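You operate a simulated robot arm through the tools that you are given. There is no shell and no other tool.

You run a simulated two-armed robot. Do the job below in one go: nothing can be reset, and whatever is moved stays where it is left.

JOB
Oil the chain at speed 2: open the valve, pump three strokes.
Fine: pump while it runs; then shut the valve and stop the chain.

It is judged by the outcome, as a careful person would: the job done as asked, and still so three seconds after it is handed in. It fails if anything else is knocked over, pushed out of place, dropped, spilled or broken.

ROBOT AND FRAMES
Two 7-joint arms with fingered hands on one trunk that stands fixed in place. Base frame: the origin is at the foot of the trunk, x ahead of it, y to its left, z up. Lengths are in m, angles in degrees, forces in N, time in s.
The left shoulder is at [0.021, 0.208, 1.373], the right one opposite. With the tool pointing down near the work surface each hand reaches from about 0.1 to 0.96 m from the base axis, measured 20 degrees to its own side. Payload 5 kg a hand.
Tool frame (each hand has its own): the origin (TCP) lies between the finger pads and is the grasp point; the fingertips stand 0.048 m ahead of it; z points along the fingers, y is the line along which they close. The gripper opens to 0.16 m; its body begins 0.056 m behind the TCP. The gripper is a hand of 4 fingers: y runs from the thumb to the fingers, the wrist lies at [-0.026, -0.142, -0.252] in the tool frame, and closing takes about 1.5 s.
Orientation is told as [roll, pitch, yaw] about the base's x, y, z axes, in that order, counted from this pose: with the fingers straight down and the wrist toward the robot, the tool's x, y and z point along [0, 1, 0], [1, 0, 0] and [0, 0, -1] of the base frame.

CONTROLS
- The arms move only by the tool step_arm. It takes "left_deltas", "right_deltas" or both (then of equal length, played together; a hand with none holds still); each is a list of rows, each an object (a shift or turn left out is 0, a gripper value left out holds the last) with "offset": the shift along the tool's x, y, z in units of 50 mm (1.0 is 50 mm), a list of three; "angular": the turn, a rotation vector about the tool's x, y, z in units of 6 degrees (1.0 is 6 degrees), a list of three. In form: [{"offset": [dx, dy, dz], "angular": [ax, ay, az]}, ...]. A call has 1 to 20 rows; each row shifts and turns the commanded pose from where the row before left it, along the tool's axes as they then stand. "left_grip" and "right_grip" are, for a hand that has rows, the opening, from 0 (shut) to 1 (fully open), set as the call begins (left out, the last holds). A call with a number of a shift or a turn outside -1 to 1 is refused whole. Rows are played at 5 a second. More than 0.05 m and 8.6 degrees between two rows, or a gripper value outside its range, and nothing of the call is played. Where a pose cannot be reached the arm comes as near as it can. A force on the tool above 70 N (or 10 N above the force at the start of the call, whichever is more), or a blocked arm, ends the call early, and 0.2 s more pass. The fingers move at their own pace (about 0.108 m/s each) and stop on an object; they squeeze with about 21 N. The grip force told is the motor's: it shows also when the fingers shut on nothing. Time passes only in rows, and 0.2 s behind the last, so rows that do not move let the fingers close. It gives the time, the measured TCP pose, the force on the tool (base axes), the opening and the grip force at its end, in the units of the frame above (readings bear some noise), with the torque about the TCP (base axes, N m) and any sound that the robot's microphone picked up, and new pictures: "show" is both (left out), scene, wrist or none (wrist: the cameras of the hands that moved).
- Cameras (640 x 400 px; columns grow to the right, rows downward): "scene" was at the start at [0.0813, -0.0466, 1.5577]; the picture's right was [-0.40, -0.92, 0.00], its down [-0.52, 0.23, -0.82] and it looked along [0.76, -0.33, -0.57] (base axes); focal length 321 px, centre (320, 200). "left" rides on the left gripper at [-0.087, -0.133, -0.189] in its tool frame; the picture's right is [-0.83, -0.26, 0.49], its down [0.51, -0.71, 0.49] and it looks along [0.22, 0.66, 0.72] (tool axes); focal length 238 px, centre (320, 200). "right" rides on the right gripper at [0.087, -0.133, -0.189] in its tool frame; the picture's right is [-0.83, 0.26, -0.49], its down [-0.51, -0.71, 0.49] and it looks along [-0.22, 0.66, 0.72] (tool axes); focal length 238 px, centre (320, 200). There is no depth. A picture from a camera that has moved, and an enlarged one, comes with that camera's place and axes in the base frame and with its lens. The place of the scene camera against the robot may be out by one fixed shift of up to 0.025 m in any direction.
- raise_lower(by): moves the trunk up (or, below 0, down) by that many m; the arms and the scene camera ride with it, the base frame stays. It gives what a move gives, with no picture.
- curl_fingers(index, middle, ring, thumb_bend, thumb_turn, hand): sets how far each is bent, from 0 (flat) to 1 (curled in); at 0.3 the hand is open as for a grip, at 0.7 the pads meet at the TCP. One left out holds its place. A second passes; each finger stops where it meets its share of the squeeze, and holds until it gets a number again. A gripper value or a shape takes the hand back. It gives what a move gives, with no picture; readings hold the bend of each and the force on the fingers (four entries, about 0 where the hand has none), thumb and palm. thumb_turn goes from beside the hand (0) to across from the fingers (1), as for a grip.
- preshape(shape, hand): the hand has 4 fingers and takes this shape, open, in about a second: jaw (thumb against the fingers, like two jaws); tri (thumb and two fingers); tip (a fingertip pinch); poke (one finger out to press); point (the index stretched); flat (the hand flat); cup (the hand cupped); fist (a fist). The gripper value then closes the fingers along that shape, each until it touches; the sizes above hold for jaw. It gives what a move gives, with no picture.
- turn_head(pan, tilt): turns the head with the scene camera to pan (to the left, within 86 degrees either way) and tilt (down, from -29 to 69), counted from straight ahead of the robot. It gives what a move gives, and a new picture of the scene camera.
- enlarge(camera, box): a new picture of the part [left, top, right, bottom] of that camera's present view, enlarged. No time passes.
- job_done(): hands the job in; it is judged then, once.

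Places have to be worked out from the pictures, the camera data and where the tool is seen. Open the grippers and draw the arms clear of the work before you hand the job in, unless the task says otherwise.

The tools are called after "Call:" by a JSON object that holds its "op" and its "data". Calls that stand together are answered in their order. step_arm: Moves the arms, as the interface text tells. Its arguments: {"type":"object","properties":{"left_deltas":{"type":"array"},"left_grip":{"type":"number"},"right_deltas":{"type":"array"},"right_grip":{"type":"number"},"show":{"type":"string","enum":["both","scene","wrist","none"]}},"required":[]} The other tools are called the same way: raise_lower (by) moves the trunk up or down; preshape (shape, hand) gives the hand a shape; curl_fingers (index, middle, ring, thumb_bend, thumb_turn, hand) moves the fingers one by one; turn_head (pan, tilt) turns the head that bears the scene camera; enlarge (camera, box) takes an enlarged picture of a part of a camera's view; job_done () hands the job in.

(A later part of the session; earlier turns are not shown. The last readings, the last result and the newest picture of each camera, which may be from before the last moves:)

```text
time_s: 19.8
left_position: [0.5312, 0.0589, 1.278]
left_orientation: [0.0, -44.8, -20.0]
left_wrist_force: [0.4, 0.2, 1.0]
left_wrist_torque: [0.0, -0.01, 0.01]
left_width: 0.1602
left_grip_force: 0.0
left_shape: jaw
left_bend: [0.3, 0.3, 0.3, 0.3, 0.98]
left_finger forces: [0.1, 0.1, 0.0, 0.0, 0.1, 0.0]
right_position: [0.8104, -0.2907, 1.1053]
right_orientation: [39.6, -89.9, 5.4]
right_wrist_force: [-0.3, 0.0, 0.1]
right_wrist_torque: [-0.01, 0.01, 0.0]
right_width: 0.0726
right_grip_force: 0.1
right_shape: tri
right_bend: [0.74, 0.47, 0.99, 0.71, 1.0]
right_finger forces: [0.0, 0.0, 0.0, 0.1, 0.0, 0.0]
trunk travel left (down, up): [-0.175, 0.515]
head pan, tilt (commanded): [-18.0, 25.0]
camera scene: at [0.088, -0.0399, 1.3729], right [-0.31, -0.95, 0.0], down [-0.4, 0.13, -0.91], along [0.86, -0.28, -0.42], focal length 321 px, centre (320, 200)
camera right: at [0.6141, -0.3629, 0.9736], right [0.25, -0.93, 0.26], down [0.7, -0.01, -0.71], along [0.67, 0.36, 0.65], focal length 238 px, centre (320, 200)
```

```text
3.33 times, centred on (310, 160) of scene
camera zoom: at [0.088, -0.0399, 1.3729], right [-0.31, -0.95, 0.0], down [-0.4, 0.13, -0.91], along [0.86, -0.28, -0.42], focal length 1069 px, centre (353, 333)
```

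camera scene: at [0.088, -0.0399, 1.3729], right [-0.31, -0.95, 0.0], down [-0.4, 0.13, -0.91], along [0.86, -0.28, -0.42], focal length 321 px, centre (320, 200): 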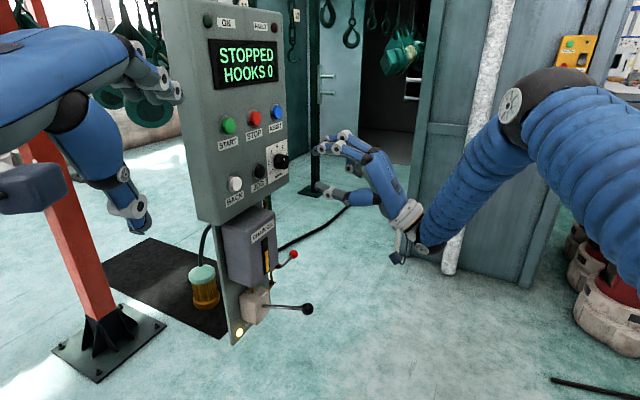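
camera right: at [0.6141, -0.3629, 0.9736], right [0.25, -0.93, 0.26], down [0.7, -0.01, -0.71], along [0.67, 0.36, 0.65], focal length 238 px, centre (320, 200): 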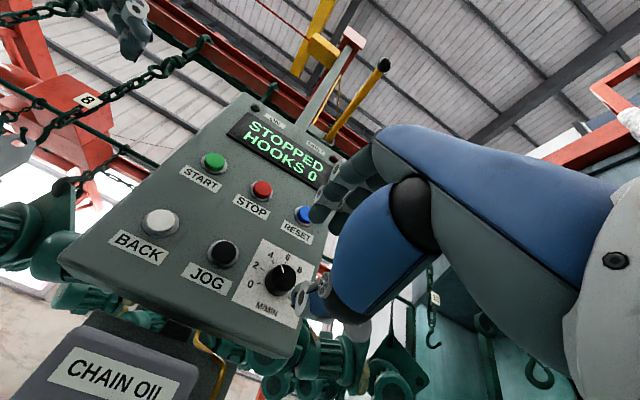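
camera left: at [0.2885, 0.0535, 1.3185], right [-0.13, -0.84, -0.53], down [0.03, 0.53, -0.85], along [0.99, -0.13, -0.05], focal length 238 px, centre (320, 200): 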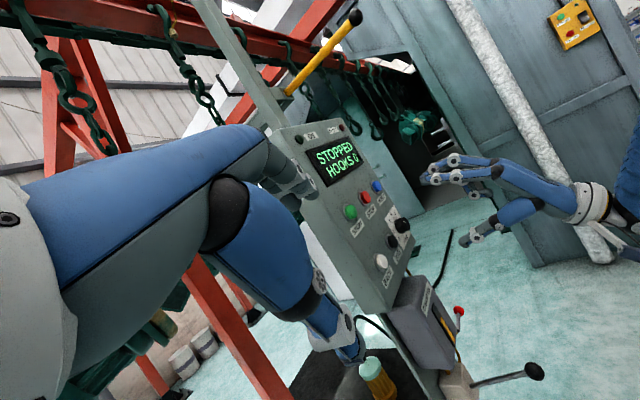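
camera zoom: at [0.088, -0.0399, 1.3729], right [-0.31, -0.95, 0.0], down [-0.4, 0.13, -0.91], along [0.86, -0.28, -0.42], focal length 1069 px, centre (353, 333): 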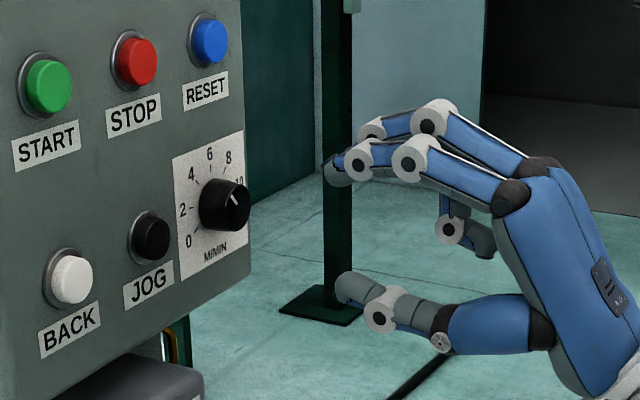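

The twist is reachable. I advance 85 mm so the tips straddle the knob without yet touching the panel.

Call:
{"op": "step_arm", "data": {"right_deltas": [{"offset": [0, 0.04, 0.6]}, {"offset": [0, 0, 0.6]}, {"offset": [0, 0, 0.5]}], "show": "both"}}

Call:
{"op": "enlarge", "data": {"camera": "left", "box": [370, 150, 490, 260]}}

Call:
{"op": "enlarge", "data": {"camera": "scene", "box": [240, 110, 360, 200]}}

Call:
{"op": "enlarge", "data": {"camera": "right", "box": [200, 150, 400, 340]}}

```text
time_s: 20.6
left_position: [0.5324, 0.0593, 1.278]
left_orientation: [-0.1, -44.8, -19.8]
left_wrist_force: [0.3, 0.0, -0.4]
left_wrist_torque: [-0.05, -0.01, -0.04]
left_width: 0.1603
left_grip_force: 0.1
left_shape: jaw
left_bend: [0.3, 0.3, 0.3, 0.3, 0.98]
left_finger forces: [0.0, 0.1, 0.1, 0.0, 0.1, 0.1]
right_position: [0.8709, -0.2317, 1.1056]
right_orientation: [11.6, -89.9, 33.3]
right_wrist_force: [0.7, 0.0, -0.2]
right_wrist_torque: [-0.03, -0.01, 0.04]
right_width: 0.0725
right_grip_force: 0.1
right_shape: tri
right_bend: [0.74, 0.47, 0.99, 0.71, 1.0]
right_finger forces: [0.1, 0.0, 0.1, 0.0, 0.0, 0.1]
trunk travel left (down, up): [-0.175, 0.515]
head pan, tilt (commanded): [-18.0, 25.0]
camera scene: at [0.0885, -0.0395, 1.3728], right [-0.31, -0.95, 0.0], down [-0.4, 0.13, -0.91], along [0.86, -0.28, -0.42], focal length 321 px, centre (320, 200)
camera right: at [0.6742, -0.3039, 0.9742], right [0.25, -0.93, 0.26], down [0.7, -0.01, -0.71], along [0.67, 0.36, 0.65], focal length 238 px, centre (320, 200)
```

scene: 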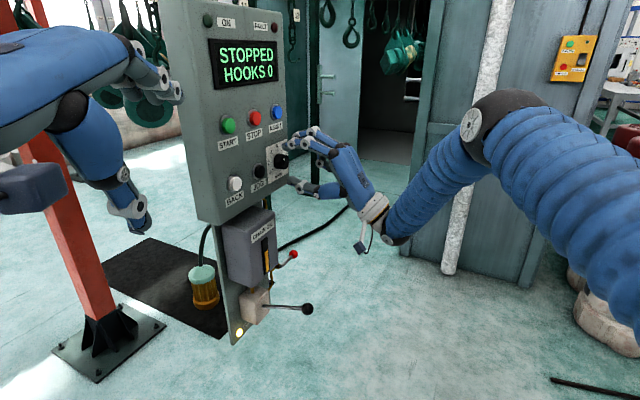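
right: 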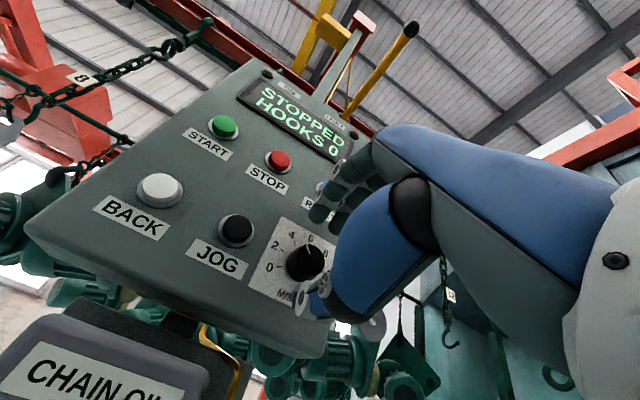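

```text
3.64 times, centred on (430, 205) of left
camera zoom: at [0.2886, 0.0544, 1.3186], right [-0.14, -0.84, -0.53], down [0.03, 0.53, -0.85], along [0.99, -0.13, -0.05], focal length 867 px, centre (-80, 182)
```

zoom: 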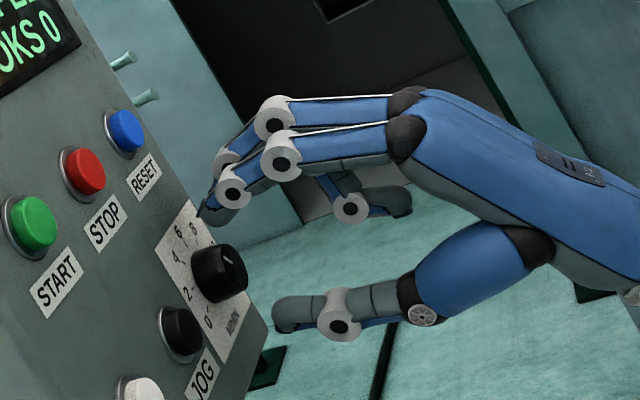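

```text
4.44 times, centred on (300, 155) of scene
camera zoom: at [0.0885, -0.0395, 1.3728], right [-0.31, -0.95, 0.0], down [-0.4, 0.13, -0.91], along [0.86, -0.28, -0.42], focal length 1425 px, centre (409, 400)
```

zoom: 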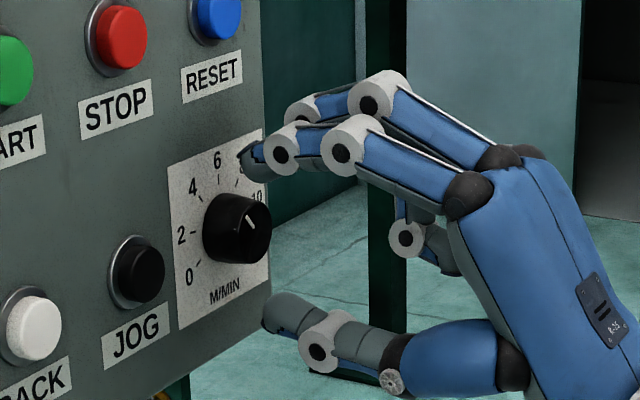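

```text
2.11 times, centred on (300, 245) of right
camera zoom: at [0.6742, -0.3039, 0.9742], right [0.25, -0.93, 0.26], down [0.7, -0.01, -0.71], along [0.67, 0.36, 0.65], focal length 502 px, centre (362, 105)
```

zoom: 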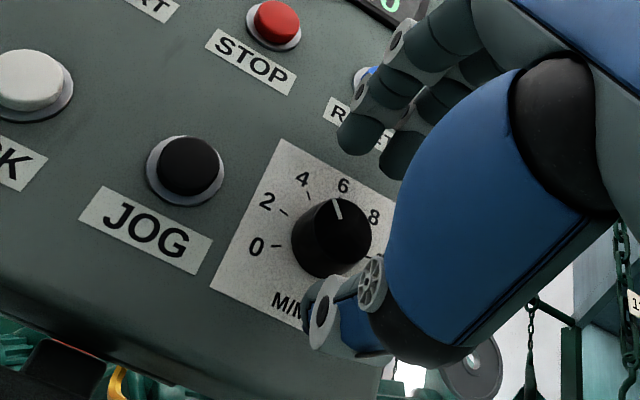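

Tips are above and below the knob, still about 35 mm off the panel. I advance another 25 mm gently.

Call:
{"op": "step_arm", "data": {"right_deltas": [{"offset": [0, 0, 0.2]}, {"offset": [0, 0, 0.2]}, {"offset": [0, 0, 0.1]}], "show": "both"}}

Call:
{"op": "enlarge", "data": {"camera": "left", "box": [370, 150, 490, 260]}}

Call:
{"op": "enlarge", "data": {"camera": "scene", "box": [240, 110, 360, 200]}}

Call:
{"op": "enlarge", "data": {"camera": "right", "box": [200, 150, 400, 340]}}

```text
time_s: 21.4
left_position: [0.5327, 0.0593, 1.2792]
left_orientation: [0.0, -45.0, -20.0]
left_wrist_force: [-0.2, 0.0, -0.3]
left_wrist_torque: [0.0, 0.0, -0.01]
left_width: 0.1599
left_grip_force: 0.0
left_shape: jaw
left_bend: [0.3, 0.3, 0.3, 0.3, 0.98]
left_finger forces: [0.1, 0.0, 0.0, 0.0, 0.1, 0.1]
right_position: [0.8894, -0.213, 1.1062]
right_orientation: [14.5, -89.9, 30.5]
right_wrist_force: [-0.7, 0.4, -0.5]
right_wrist_torque: [0.01, -0.04, 0.01]
right_width: 0.0724
right_grip_force: 0.1
right_shape: tri
right_bend: [0.74, 0.47, 0.99, 0.71, 1.0]
right_finger forces: [0.0, 0.0, 0.0, 0.0, 0.1, 0.1]
trunk travel left (down, up): [-0.175, 0.515]
head pan, tilt (commanded): [-18.0, 25.0]
camera scene: at [0.0882, -0.0395, 1.3729], right [-0.31, -0.95, 0.0], down [-0.4, 0.13, -0.91], along [0.86, -0.28, -0.42], focal length 321 px, centre (320, 200)
camera right: at [0.6923, -0.2853, 0.9744], right [0.25, -0.93, 0.26], down [0.7, -0.01, -0.71], along [0.67, 0.36, 0.65], focal length 238 px, centre (320, 200)
```

scene: 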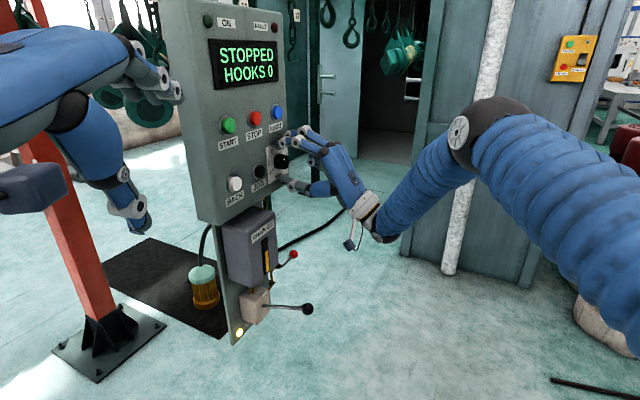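
right: 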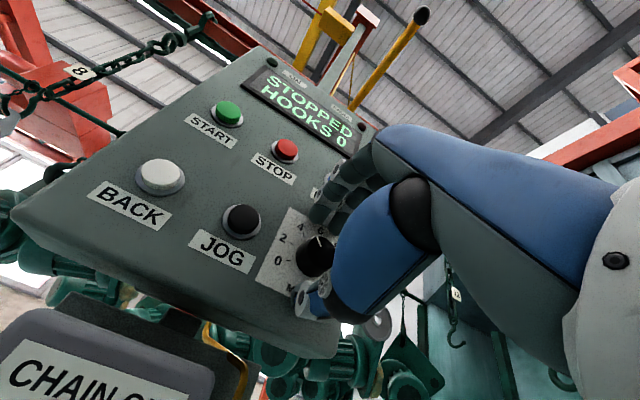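

```text
3.64 times, centred on (430, 205) of left
camera zoom: at [0.2883, 0.0545, 1.3187], right [-0.13, -0.84, -0.53], down [0.03, 0.53, -0.85], along [0.99, -0.13, -0.05], focal length 867 px, centre (-80, 182)
```

zoom: 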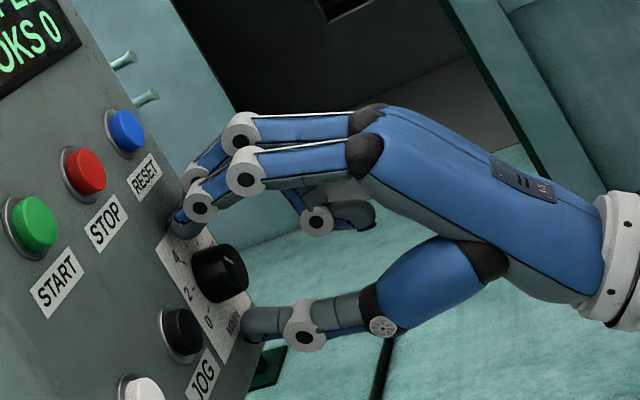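

```text
4.44 times, centred on (300, 155) of scene
camera zoom: at [0.0882, -0.0395, 1.3729], right [-0.31, -0.95, 0.0], down [-0.4, 0.13, -0.91], along [0.86, -0.28, -0.42], focal length 1425 px, centre (409, 400)
```

zoom: 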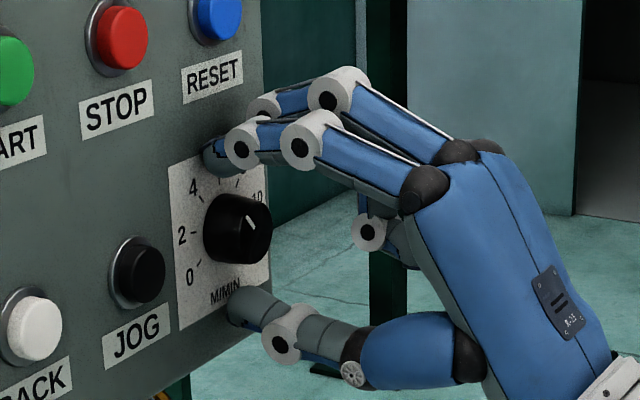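

```text
2.11 times, centred on (300, 245) of right
camera zoom: at [0.6923, -0.2853, 0.9744], right [0.25, -0.93, 0.26], down [0.7, -0.01, -0.71], along [0.67, 0.36, 0.65], focal length 502 px, centre (362, 105)
```

zoom: 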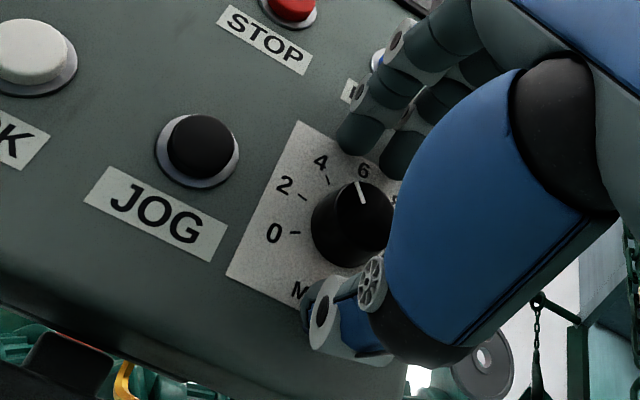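

Tips are around the knob about 1 cm off the panel face. I close the fingers on the knob.

Call:
{"op": "step_arm", "data": {"right_deltas": [{}, {}, {}, {}, {}, {}], "right_grip": 0.1, "show": "both"}}

Call:
{"op": "enlarge", "data": {"camera": "left", "box": [370, 150, 490, 260]}}

Call:
{"op": "enlarge", "data": {"camera": "scene", "box": [240, 110, 360, 200]}}

Call:
{"op": "enlarge", "data": {"camera": "right", "box": [200, 150, 400, 340]}}

```text
time_s: 22.8
left_position: [0.5311, 0.0597, 1.2786]
left_orientation: [0.0, -44.8, -20.0]
left_wrist_force: [-0.5, -1.1, -0.1]
left_wrist_torque: [0.05, 0.0, 0.04]
left_width: 0.1602
left_grip_force: 0.1
left_shape: jaw
left_bend: [0.3, 0.3, 0.3, 0.3, 0.98]
left_finger forces: [0.0, 0.0, 0.0, 0.0, 0.1, 0.0]
right_position: [0.8876, -0.2131, 1.1058]
right_orientation: [22.7, -89.8, 22.3]
right_wrist_force: [-4.8, -1.9, -8.5]
right_wrist_torque: [-0.3, 0.3, 0.05]
right_width: 0.0238
right_grip_force: 21.5
right_shape: tri
right_bend: [0.73, 0.61, 1.0, 0.72, 1.0]
right_finger forces: [8.6, 8.2, 0.0, 0.0, 27.1, 0.0]
trunk travel left (down, up): [-0.175, 0.515]
head pan, tilt (commanded): [-18.0, 25.0]
camera scene: at [0.0882, -0.0402, 1.3728], right [-0.31, -0.95, 0.0], down [-0.4, 0.13, -0.91], along [0.86, -0.28, -0.42], focal length 321 px, centre (320, 200)
camera right: at [0.692, -0.286, 0.9737], right [0.25, -0.93, 0.26], down [0.7, -0.01, -0.71], along [0.67, 0.36, 0.65], focal length 238 px, centre (320, 200)
```

scene: 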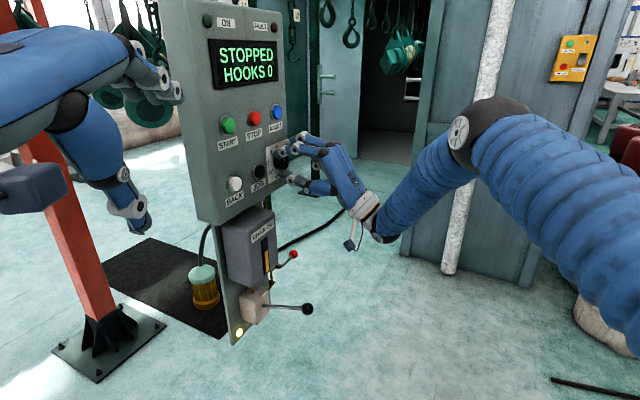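
right: 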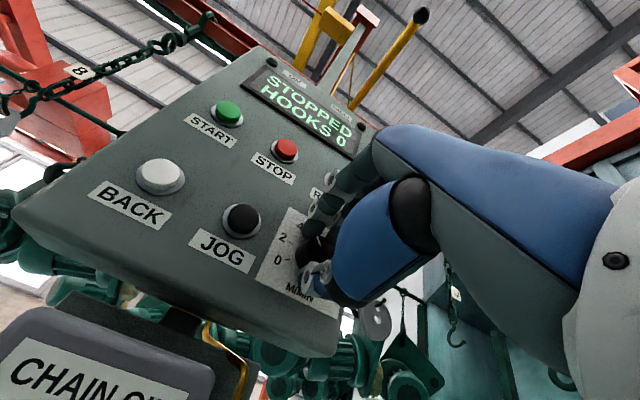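

```text
3.64 times, centred on (430, 205) of left
camera zoom: at [0.2882, 0.0538, 1.3187], right [-0.13, -0.84, -0.53], down [0.03, 0.53, -0.85], along [0.99, -0.13, -0.05], focal length 867 px, centre (-80, 182)
```

zoom: 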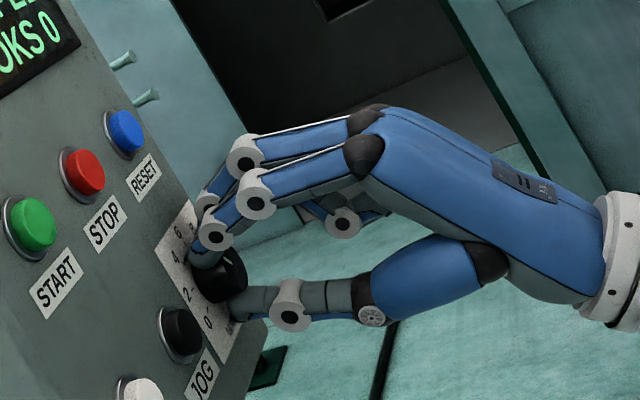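

```text
4.44 times, centred on (300, 155) of scene
camera zoom: at [0.0882, -0.0402, 1.3728], right [-0.31, -0.95, 0.0], down [-0.4, 0.13, -0.91], along [0.86, -0.28, -0.42], focal length 1425 px, centre (409, 400)
```

zoom: 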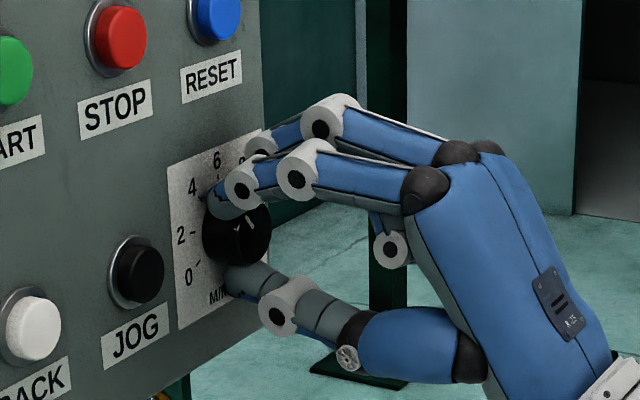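

```text
2.11 times, centred on (300, 245) of right
camera zoom: at [0.692, -0.286, 0.9737], right [0.25, -0.93, 0.26], down [0.7, -0.01, -0.71], along [0.67, 0.36, 0.65], focal length 502 px, centre (362, 105)
```

zoom: 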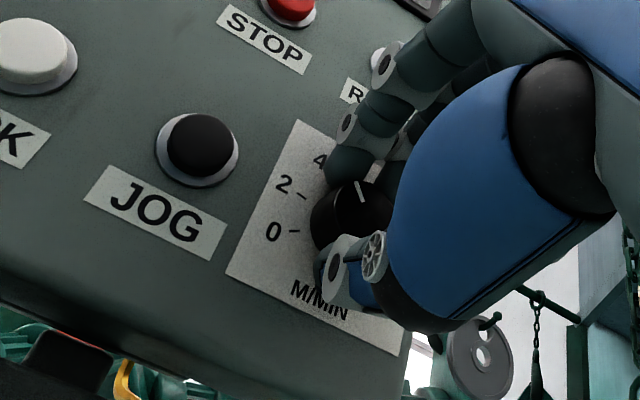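

The knob is held between thumb and two fingers (grip 21 N) with the pointer still at 4. I turn the hand 40° counter-clockwise about the knob axis.

Call:
{"op": "step_arm", "data": {"right_deltas": [{"angular": [0, 0, -0.833]}, {"angular": [0, 0, -0.833]}, {"angular": [0, 0, -0.833]}, {"angular": [0, 0, -0.833]}, {"angular": [0, 0, -0.833]}, {"angular": [0, 0, -0.833]}, {"angular": [0, 0, -0.833]}, {"angular": [0, 0, -0.833]}, {}], "show": "both"}}

Call:
{"op": "enlarge", "data": {"camera": "left", "box": [370, 150, 490, 260]}}

Call:
{"op": "enlarge", "data": {"camera": "scene", "box": [240, 110, 360, 200]}}

Call:
{"op": "enlarge", "data": {"camera": "right", "box": [200, 150, 400, 340]}}

```text
time_s: 24.8
left_position: [0.5305, 0.0583, 1.2782]
left_orientation: [0.0, -44.7, -20.0]
left_wrist_force: [-0.3, 0.2, -0.2]
left_wrist_torque: [0.02, 0.02, 0.01]
left_width: 0.1599
left_grip_force: 0.1
left_shape: jaw
left_bend: [0.3, 0.3, 0.3, 0.3, 0.98]
left_finger forces: [0.0, 0.0, 0.0, 0.0, 0.0, 0.1]
right_position: [0.8896, -0.2146, 1.106]
right_orientation: [-89.7, -50.0, 134.8]
right_wrist_force: [-8.5, -4.4, -12.6]
right_wrist_torque: [-0.4, 0.43, 0.02]
right_width: 0.0237
right_grip_force: 21.0
right_shape: tri
right_bend: [0.73, 0.62, 1.0, 0.72, 1.0]
right_finger forces: [12.5, 7.3, 0.0, 0.0, 27.5, 0.0]
trunk travel left (down, up): [-0.175, 0.515]
head pan, tilt (commanded): [-18.0, 25.0]
camera scene: at [0.0882, -0.0404, 1.3728], right [-0.31, -0.95, 0.0], down [-0.4, 0.13, -0.91], along [0.86, -0.28, -0.42], focal length 321 px, centre (320, 200)
camera right: at [0.7673, -0.3611, 0.9491], right [-0.01, -0.68, 0.74], down [0.94, -0.25, -0.22], along [0.33, 0.69, 0.64], focal length 238 px, centre (320, 200)
```

scene: 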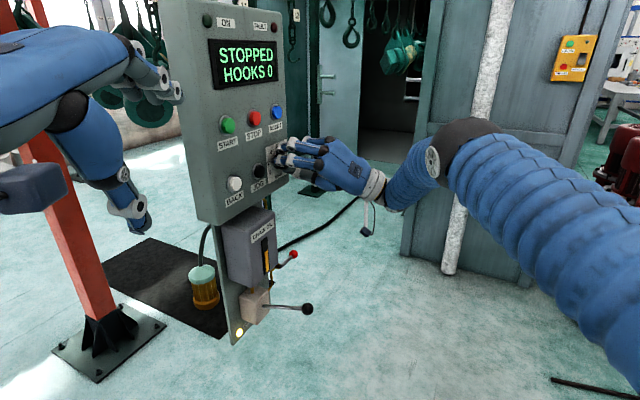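
right: 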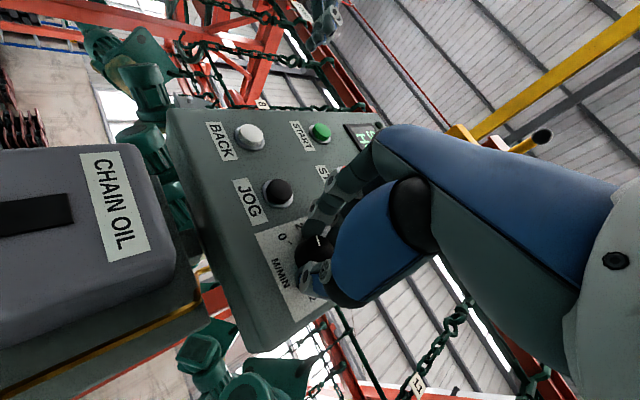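

```text
3.64 times, centred on (430, 205) of left
camera zoom: at [0.2883, 0.0536, 1.3187], right [-0.13, -0.84, -0.53], down [0.03, 0.53, -0.85], along [0.99, -0.13, -0.05], focal length 867 px, centre (-80, 182)
```

zoom: 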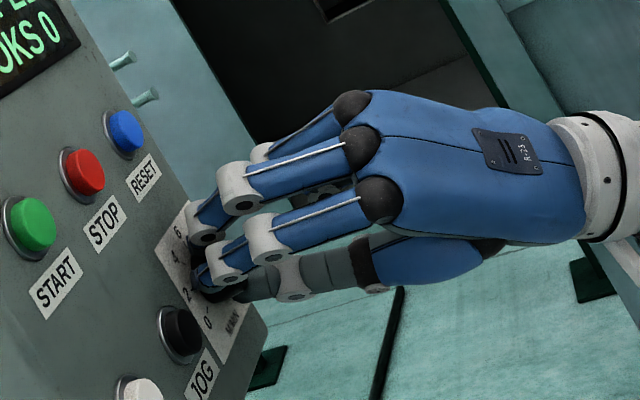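

```text
4.44 times, centred on (300, 155) of scene
camera zoom: at [0.0882, -0.0404, 1.3728], right [-0.31, -0.95, 0.0], down [-0.4, 0.13, -0.91], along [0.86, -0.28, -0.42], focal length 1425 px, centre (409, 400)
```

zoom: 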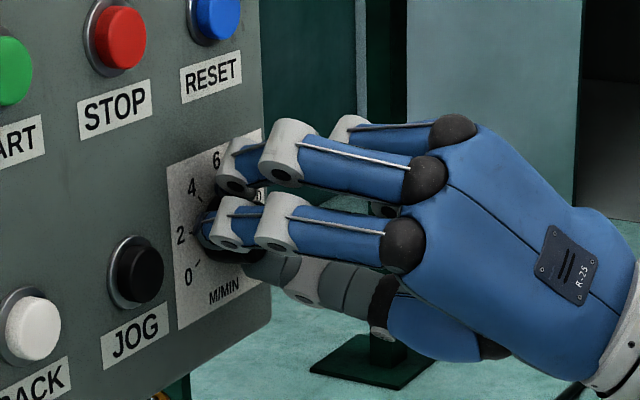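

```text
2.11 times, centred on (300, 245) of right
camera zoom: at [0.7673, -0.3611, 0.9491], right [-0.01, -0.68, 0.74], down [0.94, -0.25, -0.22], along [0.33, 0.69, 0.64], focal length 502 px, centre (362, 105)
```

zoom: 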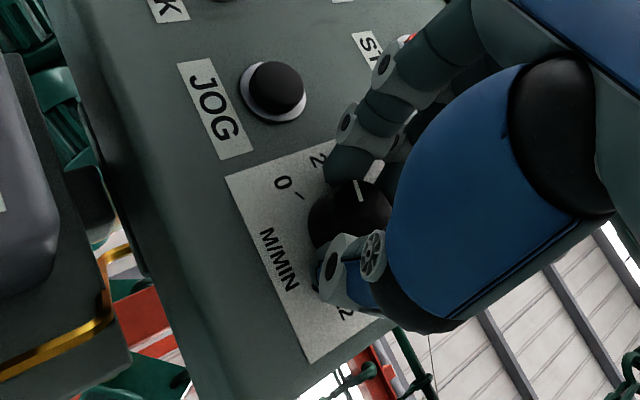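

The pointer kept its place relative to the hand, so the knob turned with it. I release and retreat 100 mm, then inspect the dial.

Call:
{"op": "step_arm", "data": {"right_deltas": [{}, {}, {}, {}, {}], "right_grip": 0.45, "show": "none"}}

Call:
{"op": "step_arm", "data": {"right_deltas": [{"offset": [0, 0, -0.8]}, {"offset": [0, 0, -0.8]}, {"offset": [0, 0, -0.8]}], "show": "both"}}

Call:
{"op": "enlarge", "data": {"camera": "right", "box": [220, 170, 340, 290]}}

Call:
{"op": "enlarge", "data": {"camera": "scene", "box": [250, 130, 320, 190]}}

```text
time_s: 26.0
left_position: [0.5306, 0.0604, 1.2777]
left_orientation: [0.0, -44.9, -20.0]
left_wrist_force: [-0.2, -1.0, -0.1]
left_wrist_torque: [0.01, 0.02, 0.0]
left_width: 0.1599
left_grip_force: 0.0
left_shape: jaw
left_bend: [0.3, 0.3, 0.3, 0.3, 0.98]
left_finger forces: [0.1, 0.1, 0.0, 0.0, 0.1, 0.1]
right_position: [0.8885, -0.2141, 1.1066]
right_orientation: [-90.0, -50.0, 134.9]
right_wrist_force: [0.7, -0.6, 0.6]
right_wrist_torque: [-0.02, -0.02, 0.03]
right_width: 0.0713
right_grip_force: 0.0
right_shape: tri
right_bend: [0.74, 0.47, 0.99, 0.71, 1.0]
right_finger forces: [0.0, 0.1, 0.0, 0.0, 0.0, 0.0]
trunk travel left (down, up): [-0.175, 0.515]
head pan, tilt (commanded): [-18.0, 25.0]
```

```text
time_s: 26.8
left_position: [0.5295, 0.0582, 1.279]
left_orientation: [0.2, -45.0, -20.1]
left_wrist_force: [-1.5, -1.5, 0.7]
left_wrist_torque: [0.13, -0.04, 0.14]
left_width: 0.1598
left_grip_force: 0.1
left_shape: jaw
left_bend: [0.3, 0.3, 0.3, 0.3, 0.98]
left_finger forces: [0.0, 0.0, 0.1, 0.0, 0.0, 0.0]
right_position: [0.8023, -0.2993, 1.1055]
right_orientation: [-90.0, -50.2, 134.9]
right_wrist_force: [-0.6, 0.4, 0.0]
right_wrist_torque: [0.03, -0.01, -0.05]
right_width: 0.0717
right_grip_force: 0.1
right_shape: tri
right_bend: [0.74, 0.47, 0.99, 0.71, 1.0]
right_finger forces: [0.0, 0.0, 0.1, 0.0, 0.0, 0.1]
trunk travel left (down, up): [-0.175, 0.515]
head pan, tilt (commanded): [-18.0, 25.0]
camera scene: at [0.0868, -0.0418, 1.373], right [-0.31, -0.95, 0.0], down [-0.4, 0.13, -0.91], along [0.86, -0.28, -0.42], focal length 321 px, centre (320, 200)
camera right: at [0.6815, -0.4461, 0.9477], right [-0.01, -0.68, 0.73], down [0.94, -0.25, -0.22], along [0.33, 0.69, 0.64], focal length 238 px, centre (320, 200)
```

scene: 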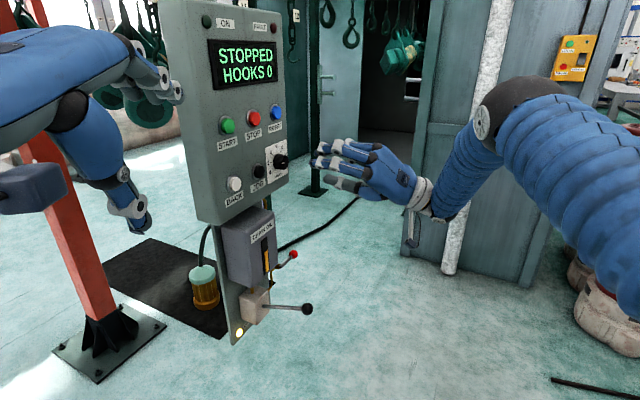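
right: 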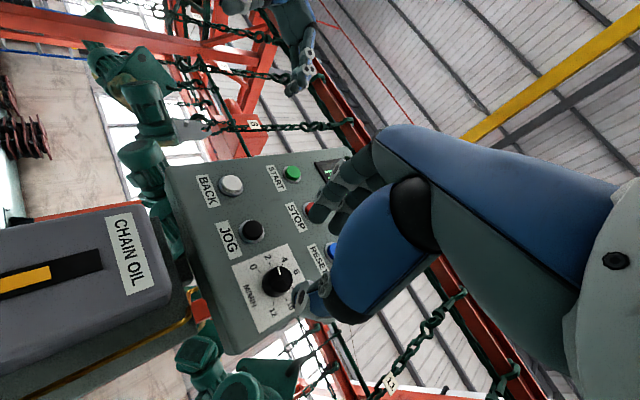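

```text
3.33 times, centred on (280, 230) of right
camera zoom: at [0.6815, -0.4461, 0.9477], right [-0.01, -0.68, 0.73], down [0.94, -0.25, -0.22], along [0.33, 0.69, 0.64], focal length 794 px, centre (453, 100)
```

zoom: 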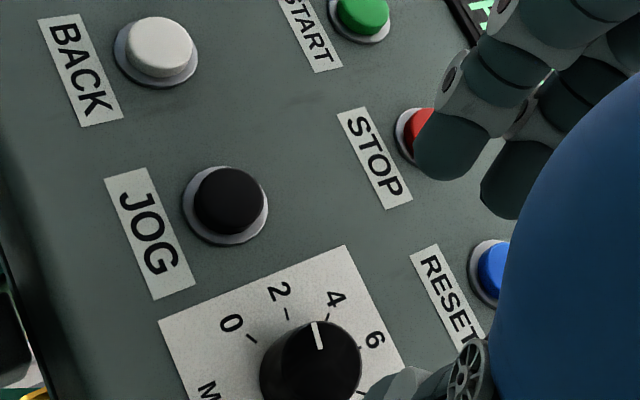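

```text
6.67 times, centred on (285, 160) of scene
camera zoom: at [0.0868, -0.0418, 1.373], right [-0.31, -0.95, 0.0], down [-0.4, 0.13, -0.91], along [0.86, -0.28, -0.42], focal length 2138 px, centre (553, 467)
```

zoom: 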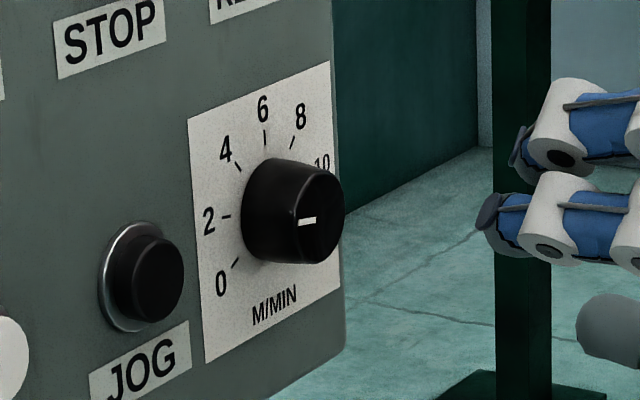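

Call:
{"op": "enlarge", "data": {"camera": "right", "box": [258, 245, 306, 295]}}

Call:
{"op": "enlarge", "data": {"camera": "scene", "box": [268, 144, 300, 170]}}

Call:
{"op": "enlarge", "data": {"camera": "left", "box": [385, 200, 425, 245]}}

```text
8.00 times, centred on (282, 270) of right
camera zoom: at [0.6815, -0.4461, 0.9477], right [-0.01, -0.68, 0.73], down [0.94, -0.25, -0.22], along [0.33, 0.69, 0.64], focal length 1907 px, centre (624, -360)
```

zoom: 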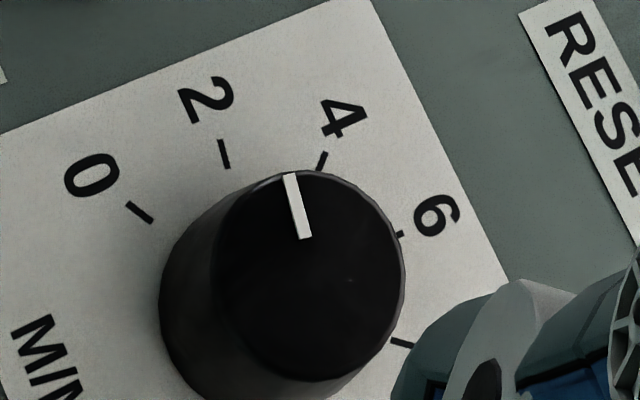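

```text
15.38 times, centred on (284, 157) of scene
camera zoom: at [0.0868, -0.0418, 1.373], right [-0.31, -0.95, 0.0], down [-0.4, 0.13, -0.91], along [0.86, -0.28, -0.42], focal length 4933 px, centre (874, 862)
```

zoom: 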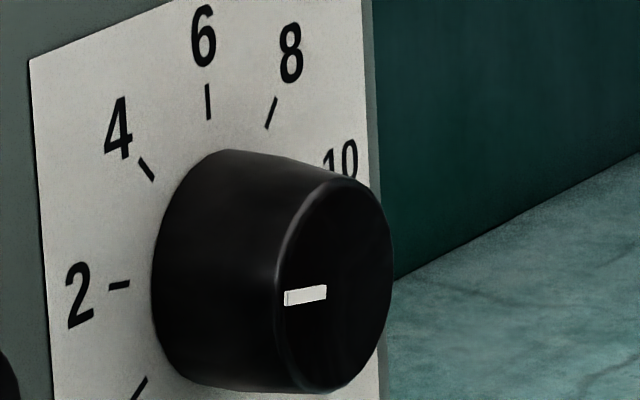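

```text
8.89 times, centred on (405, 222) of left
camera zoom: at [0.2865, 0.0522, 1.3193], right [-0.13, -0.84, -0.53], down [0.03, 0.53, -0.85], along [0.99, -0.13, -0.05], focal length 2119 px, centre (-436, 0)
```

zoom: 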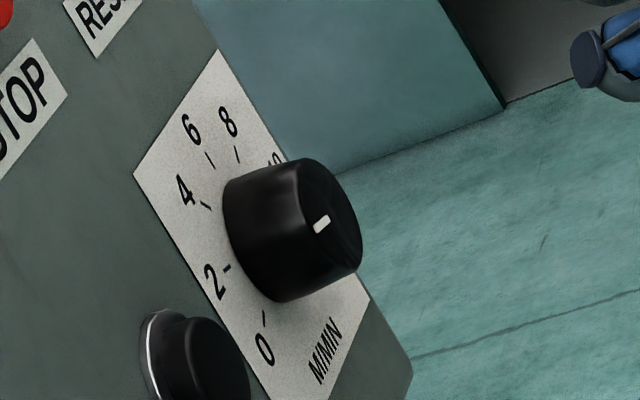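

The tick and pointer lines agree within about 2°, so the dial reads 2. Next I form the pointing finger, level the hand and move it in front of START (stand-off about 5 cm).

Call:
{"op": "preshape", "data": {"hand": "right", "shape": "point"}}

Call:
{"op": "step_arm", "data": {"right_deltas": [{"angular": [0, 0, 0.952]}, {"angular": [0, 0, 0.952]}, {"angular": [0, 0, 0.952]}, {"angular": [0, 0, 0.952]}, {"angular": [0, 0, 0.952]}, {"angular": [0, 0, 0.952]}, {"angular": [0, 0, 0.952]}, {"angular": [0.9375, 0, 0]}, {"angular": [0.9375, 0, 0]}, {"angular": [0.9375, 0, 0]}, {"angular": [0.9375, 0, 0]}, {"angular": [0.9375, 0, 0]}, {"angular": [0.9375, 0, 0]}, {"angular": [0.9375, 0, 0]}, {"angular": [0.9375, 0, 0]}, {"offset": [0.78, 0.3, -0.3]}, {"offset": [0.78, 0.3, -0.3]}, {"offset": [0.78, 0.3, -0.3]}, {"offset": [0.78, 0.3, -0.3]}], "show": "both"}}

Call:
{"op": "enlarge", "data": {"camera": "left", "box": [320, 150, 480, 260]}}

Call:
{"op": "enlarge", "data": {"camera": "scene", "box": [200, 70, 340, 180]}}

Call:
{"op": "enlarge", "data": {"camera": "right", "box": [220, 100, 420, 260]}}

```text
time_s: 27.7
left_position: [0.5314, 0.0589, 1.2785]
left_orientation: [0.0, -44.8, -20.1]
left_wrist_force: [-0.3, -0.2, -0.7]
left_wrist_torque: [0.02, 0.06, -0.01]
left_width: 0.1603
left_grip_force: 0.1
left_shape: jaw
left_bend: [0.3, 0.3, 0.3, 0.3, 0.98]
left_finger forces: [0.0, 0.0, 0.1, 0.1, 0.0, 0.0]
right_position: [0.8039, -0.2971, 1.1055]
right_orientation: [-89.9, -50.0, 134.9]
right_wrist_force: [-0.3, -0.5, -0.1]
right_wrist_torque: [-0.01, 0.02, -0.01]
right_width: 0.1534
right_grip_force: 0.0
right_shape: point
right_bend: [0.19, 1.0, 1.0, 0.99, 0.87]
right_finger forces: [0.0, 0.0, 0.0, 0.0, 0.0, 0.0]
trunk travel left (down, up): [-0.175, 0.515]
head pan, tilt (commanded): [-18.0, 25.0]
```

```text
time_s: 31.7
left_position: [0.53, 0.0597, 1.2792]
left_orientation: [0.0, -45.0, -19.9]
left_wrist_force: [-0.5, 0.8, -0.1]
left_wrist_torque: [-0.01, -0.03, -0.01]
left_width: 0.1601
left_grip_force: 0.0
left_shape: jaw
left_bend: [0.3, 0.3, 0.3, 0.3, 0.98]
left_finger forces: [0.1, 0.0, 0.1, 0.0, 0.1, 0.1]
right_position: [0.6927, -0.1858, 1.1906]
right_orientation: [-0.1, -45.0, 45.1]
right_wrist_force: [-1.7, 0.8, 0.0]
right_wrist_torque: [-0.05, -0.02, -0.08]
right_width: 0.1537
right_grip_force: 0.1
right_shape: point
right_bend: [0.19, 1.0, 1.0, 0.99, 0.87]
right_finger forces: [0.1, 0.1, 0.1, 0.0, 0.1, 0.0]
trunk travel left (down, up): [-0.175, 0.515]
head pan, tilt (commanded): [-18.0, 25.0]
camera scene: at [0.0865, -0.0389, 1.3731], right [-0.31, -0.95, 0.0], down [-0.4, 0.13, -0.91], along [0.86, -0.28, -0.42], focal length 321 px, centre (320, 200)
camera right: at [0.4698, -0.2864, 1.2314], right [0.48, -0.7, 0.53], down [0.25, -0.47, -0.85], along [0.84, 0.53, -0.05], focal length 238 px, centre (320, 200)
```

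scene: 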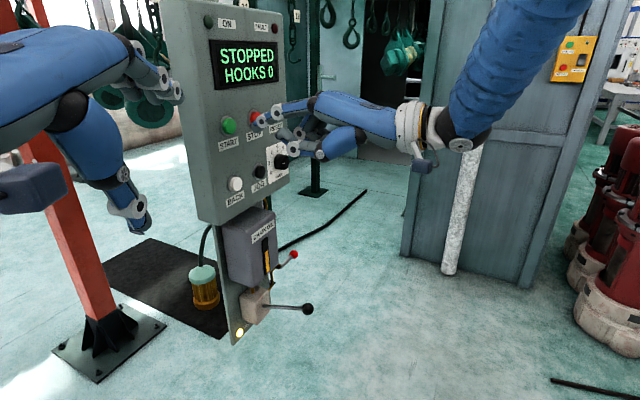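
right: 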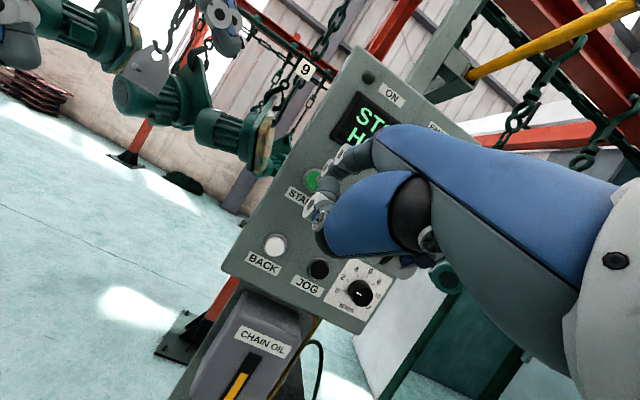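

```text
3.64 times, centred on (400, 205) of left
camera zoom: at [0.2865, 0.0552, 1.3192], right [-0.13, -0.84, -0.53], down [0.03, 0.53, -0.85], along [0.99, -0.13, -0.05], focal length 867 px, centre (29, 182)
```

zoom: 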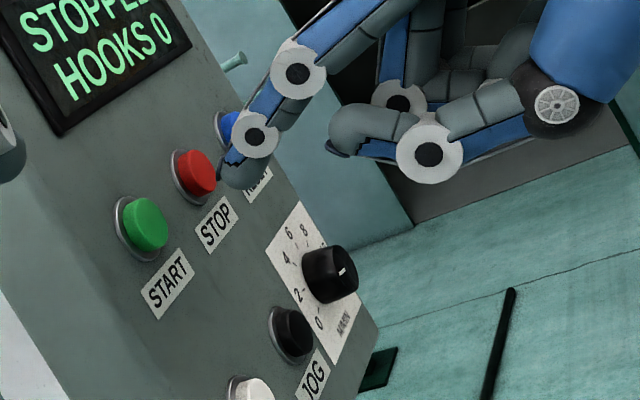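

```text
3.64 times, centred on (270, 125) of scene
camera zoom: at [0.0865, -0.0389, 1.3731], right [-0.31, -0.95, 0.0], down [-0.4, 0.13, -0.91], along [0.86, -0.28, -0.42], focal length 1166 px, centre (502, 473)
```

zoom: 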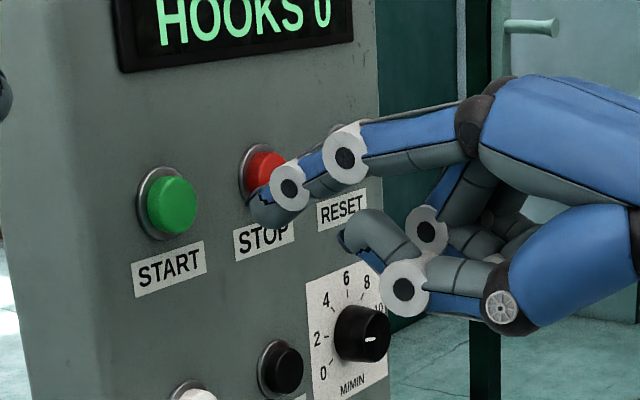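

```text
2.50 times, centred on (320, 180) of right
camera zoom: at [0.4698, -0.2864, 1.2314], right [0.48, -0.7, 0.53], down [0.25, -0.47, -0.85], along [0.84, 0.53, -0.05], focal length 596 px, centre (320, 250)
```

zoom: 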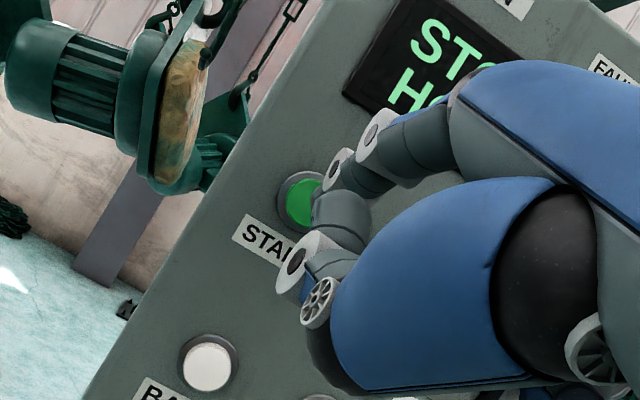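

The index tip is about 2 cm right of the START axis by all three views. I shift it 22 mm toward START and close 20 mm of the stand-off, then recheck.

Call:
{"op": "step_arm", "data": {"right_deltas": [{"offset": [0.44, 0, 0]}, {"offset": [0, 0.28, 0.28]}], "show": "none"}}

Call:
{"op": "enlarge", "data": {"camera": "left", "box": [320, 160, 430, 250]}}

Call:
{"op": "enlarge", "data": {"camera": "scene", "box": [200, 90, 300, 160]}}

Call:
{"op": "enlarge", "data": {"camera": "right", "box": [260, 140, 380, 240]}}

```text
time_s: 32.3
left_position: [0.5334, 0.059, 1.2775]
left_orientation: [-0.1, -44.7, -19.8]
left_wrist_force: [2.5, -0.5, -1.2]
left_wrist_torque: [-0.02, 0.03, -0.05]
left_width: 0.1597
left_grip_force: 0.2
left_shape: jaw
left_bend: [0.3, 0.3, 0.3, 0.3, 0.98]
left_finger forces: [0.0, 0.0, 0.0, 0.0, 0.0, 0.0]
right_position: [0.6932, -0.1585, 1.191]
right_orientation: [0.0, -44.7, 44.8]
right_wrist_force: [0.9, -0.3, -0.3]
right_wrist_torque: [0.08, 0.04, 0.08]
right_width: 0.1535
right_grip_force: 0.0
right_shape: point
right_bend: [0.19, 1.0, 1.0, 0.99, 0.87]
right_finger forces: [0.0, 0.0, 0.0, 0.1, 0.0, 0.1]
trunk travel left (down, up): [-0.175, 0.515]
head pan, tilt (commanded): [-18.0, 25.0]
```

```text
4.44 times, centred on (375, 205) of left
camera zoom: at [0.2902, 0.0539, 1.3181], right [-0.14, -0.84, -0.53], down [0.02, 0.53, -0.85], along [0.99, -0.13, -0.05], focal length 1059 px, centre (76, 178)
```

zoom: 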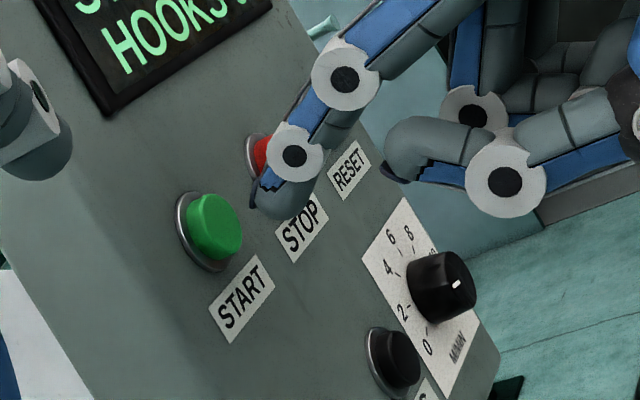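

```text
5.71 times, centred on (250, 125) of scene
camera zoom: at [0.09, -0.0401, 1.3727], right [-0.31, -0.95, 0.0], down [-0.4, 0.13, -0.91], along [0.86, -0.28, -0.42], focal length 1832 px, centre (720, 629)
```

zoom: 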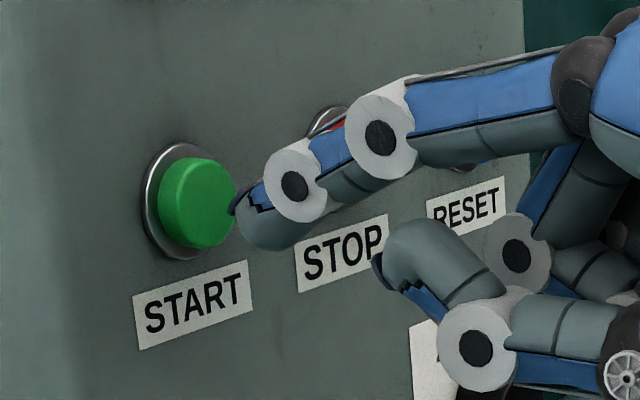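

```text
4.00 times, centred on (320, 190) of right
camera zoom: at [0.4698, -0.2574, 1.231], right [0.48, -0.7, 0.53], down [0.25, -0.47, -0.85], along [0.84, 0.53, -0.05], focal length 953 px, centre (320, 240)
```

zoom: 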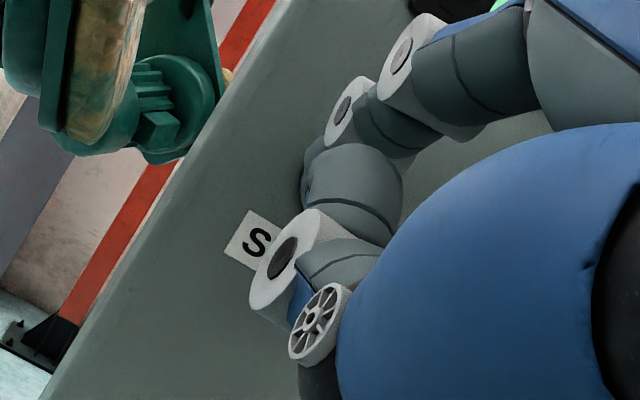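

All views now show the tip in line with START, roughly 25 mm off. I advance in 5 mm steps and watch the force.

Call:
{"op": "step_arm", "data": {"right_deltas": [{"offset": [0, 0.0707, 0.0707]}, {"offset": [0, 0.0707, 0.0707]}, {"offset": [0, 0.0707, 0.0707]}, {"offset": [0, 0.0707, 0.0707]}], "show": "none"}}

Call:
{"op": "enlarge", "data": {"camera": "left", "box": [320, 160, 430, 250]}}

Call:
{"op": "enlarge", "data": {"camera": "scene", "box": [200, 90, 300, 160]}}

```text
time_s: 33.3
left_position: [0.5303, 0.0591, 1.279]
left_orientation: [-0.1, -44.9, -20.0]
left_wrist_force: [-0.6, 0.0, -0.4]
left_wrist_torque: [0.01, 0.03, -0.01]
left_width: 0.1598
left_grip_force: 0.1
left_shape: jaw
left_bend: [0.3, 0.3, 0.3, 0.3, 0.98]
left_finger forces: [0.0, 0.0, 0.0, 0.0, 0.0, 0.0]
right_position: [0.7061, -0.1443, 1.1903]
right_orientation: [0.0, -44.9, 45.0]
right_wrist_force: [0.7, 0.2, 0.3]
right_wrist_torque: [0.0, 0.03, 0.02]
right_width: 0.1536
right_grip_force: 0.1
right_shape: point
right_bend: [0.19, 1.0, 1.0, 0.99, 0.87]
right_finger forces: [0.0, 0.0, 0.1, 0.1, 0.0, 0.1]
trunk travel left (down, up): [-0.175, 0.515]
head pan, tilt (commanded): [-18.0, 25.0]
```

```text
4.44 times, centred on (375, 205) of left
camera zoom: at [0.288, 0.0542, 1.3188], right [-0.13, -0.84, -0.53], down [0.03, 0.53, -0.85], along [0.99, -0.13, -0.05], focal length 1059 px, centre (76, 178)
```

zoom: 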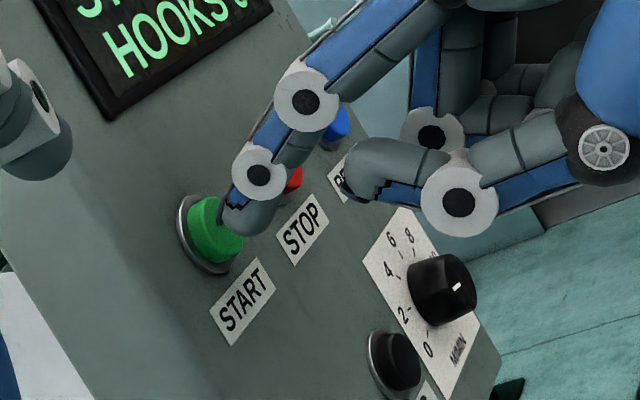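

```text
5.71 times, centred on (250, 125) of scene
camera zoom: at [0.0879, -0.0398, 1.3729], right [-0.31, -0.95, 0.0], down [-0.4, 0.13, -0.91], along [0.86, -0.28, -0.42], focal length 1832 px, centre (720, 629)
```

zoom: 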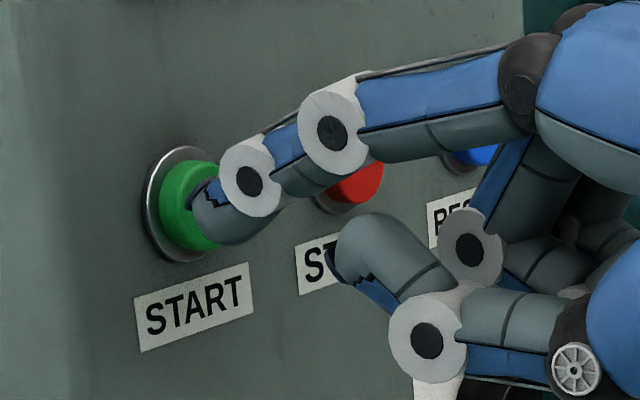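

Call:
{"op": "step_arm", "data": {"right_deltas": [{"offset": [0, 0.0566, 0.0566]}, {"offset": [0, 0.0566, 0.0566]}], "show": "scene"}}

Call:
{"op": "enlarge", "data": {"camera": "scene", "box": [180, 20, 300, 160]}}

```text
time_s: 33.9
left_position: [0.531, 0.0604, 1.2765]
left_orientation: [0.0, -44.9, -19.9]
left_wrist_force: [0.1, -0.3, -0.2]
left_wrist_torque: [-0.05, -0.03, -0.03]
left_width: 0.1601
left_grip_force: 0.0
left_shape: jaw
left_bend: [0.3, 0.3, 0.3, 0.3, 0.98]
left_finger forces: [0.0, 0.0, 0.0, 0.1, 0.0, 0.1]
right_position: [0.7135, -0.1401, 1.1925]
right_orientation: [0.0, -45.0, 45.0]
right_wrist_force: [0.0, -0.9, 0.6]
right_wrist_torque: [0.03, 0.01, 0.05]
right_width: 0.1536
right_grip_force: 0.1
right_shape: point
right_bend: [0.19, 1.0, 1.0, 0.99, 0.87]
right_finger forces: [0.0, 0.0, 0.1, 0.0, 0.0, 0.0]
trunk travel left (down, up): [-0.175, 0.515]
head pan, tilt (commanded): [-18.0, 25.0]
camera scene: at [0.0879, -0.0398, 1.3729], right [-0.31, -0.95, 0.0], down [-0.4, 0.13, -0.91], along [0.86, -0.28, -0.42], focal length 321 px, centre (320, 200)
```

scene: 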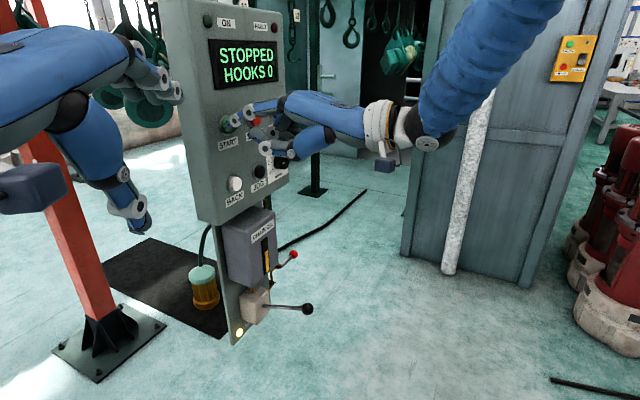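

```text
2.86 times, centred on (240, 90) of scene
camera zoom: at [0.0879, -0.0398, 1.3729], right [-0.31, -0.95, 0.0], down [-0.4, 0.13, -0.91], along [0.86, -0.28, -0.42], focal length 916 px, centre (549, 514)
```

zoom: 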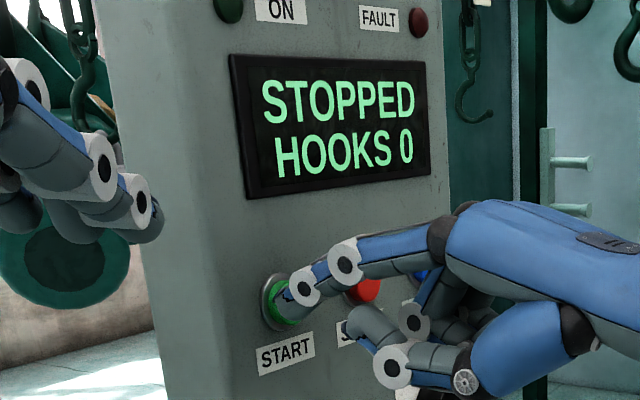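

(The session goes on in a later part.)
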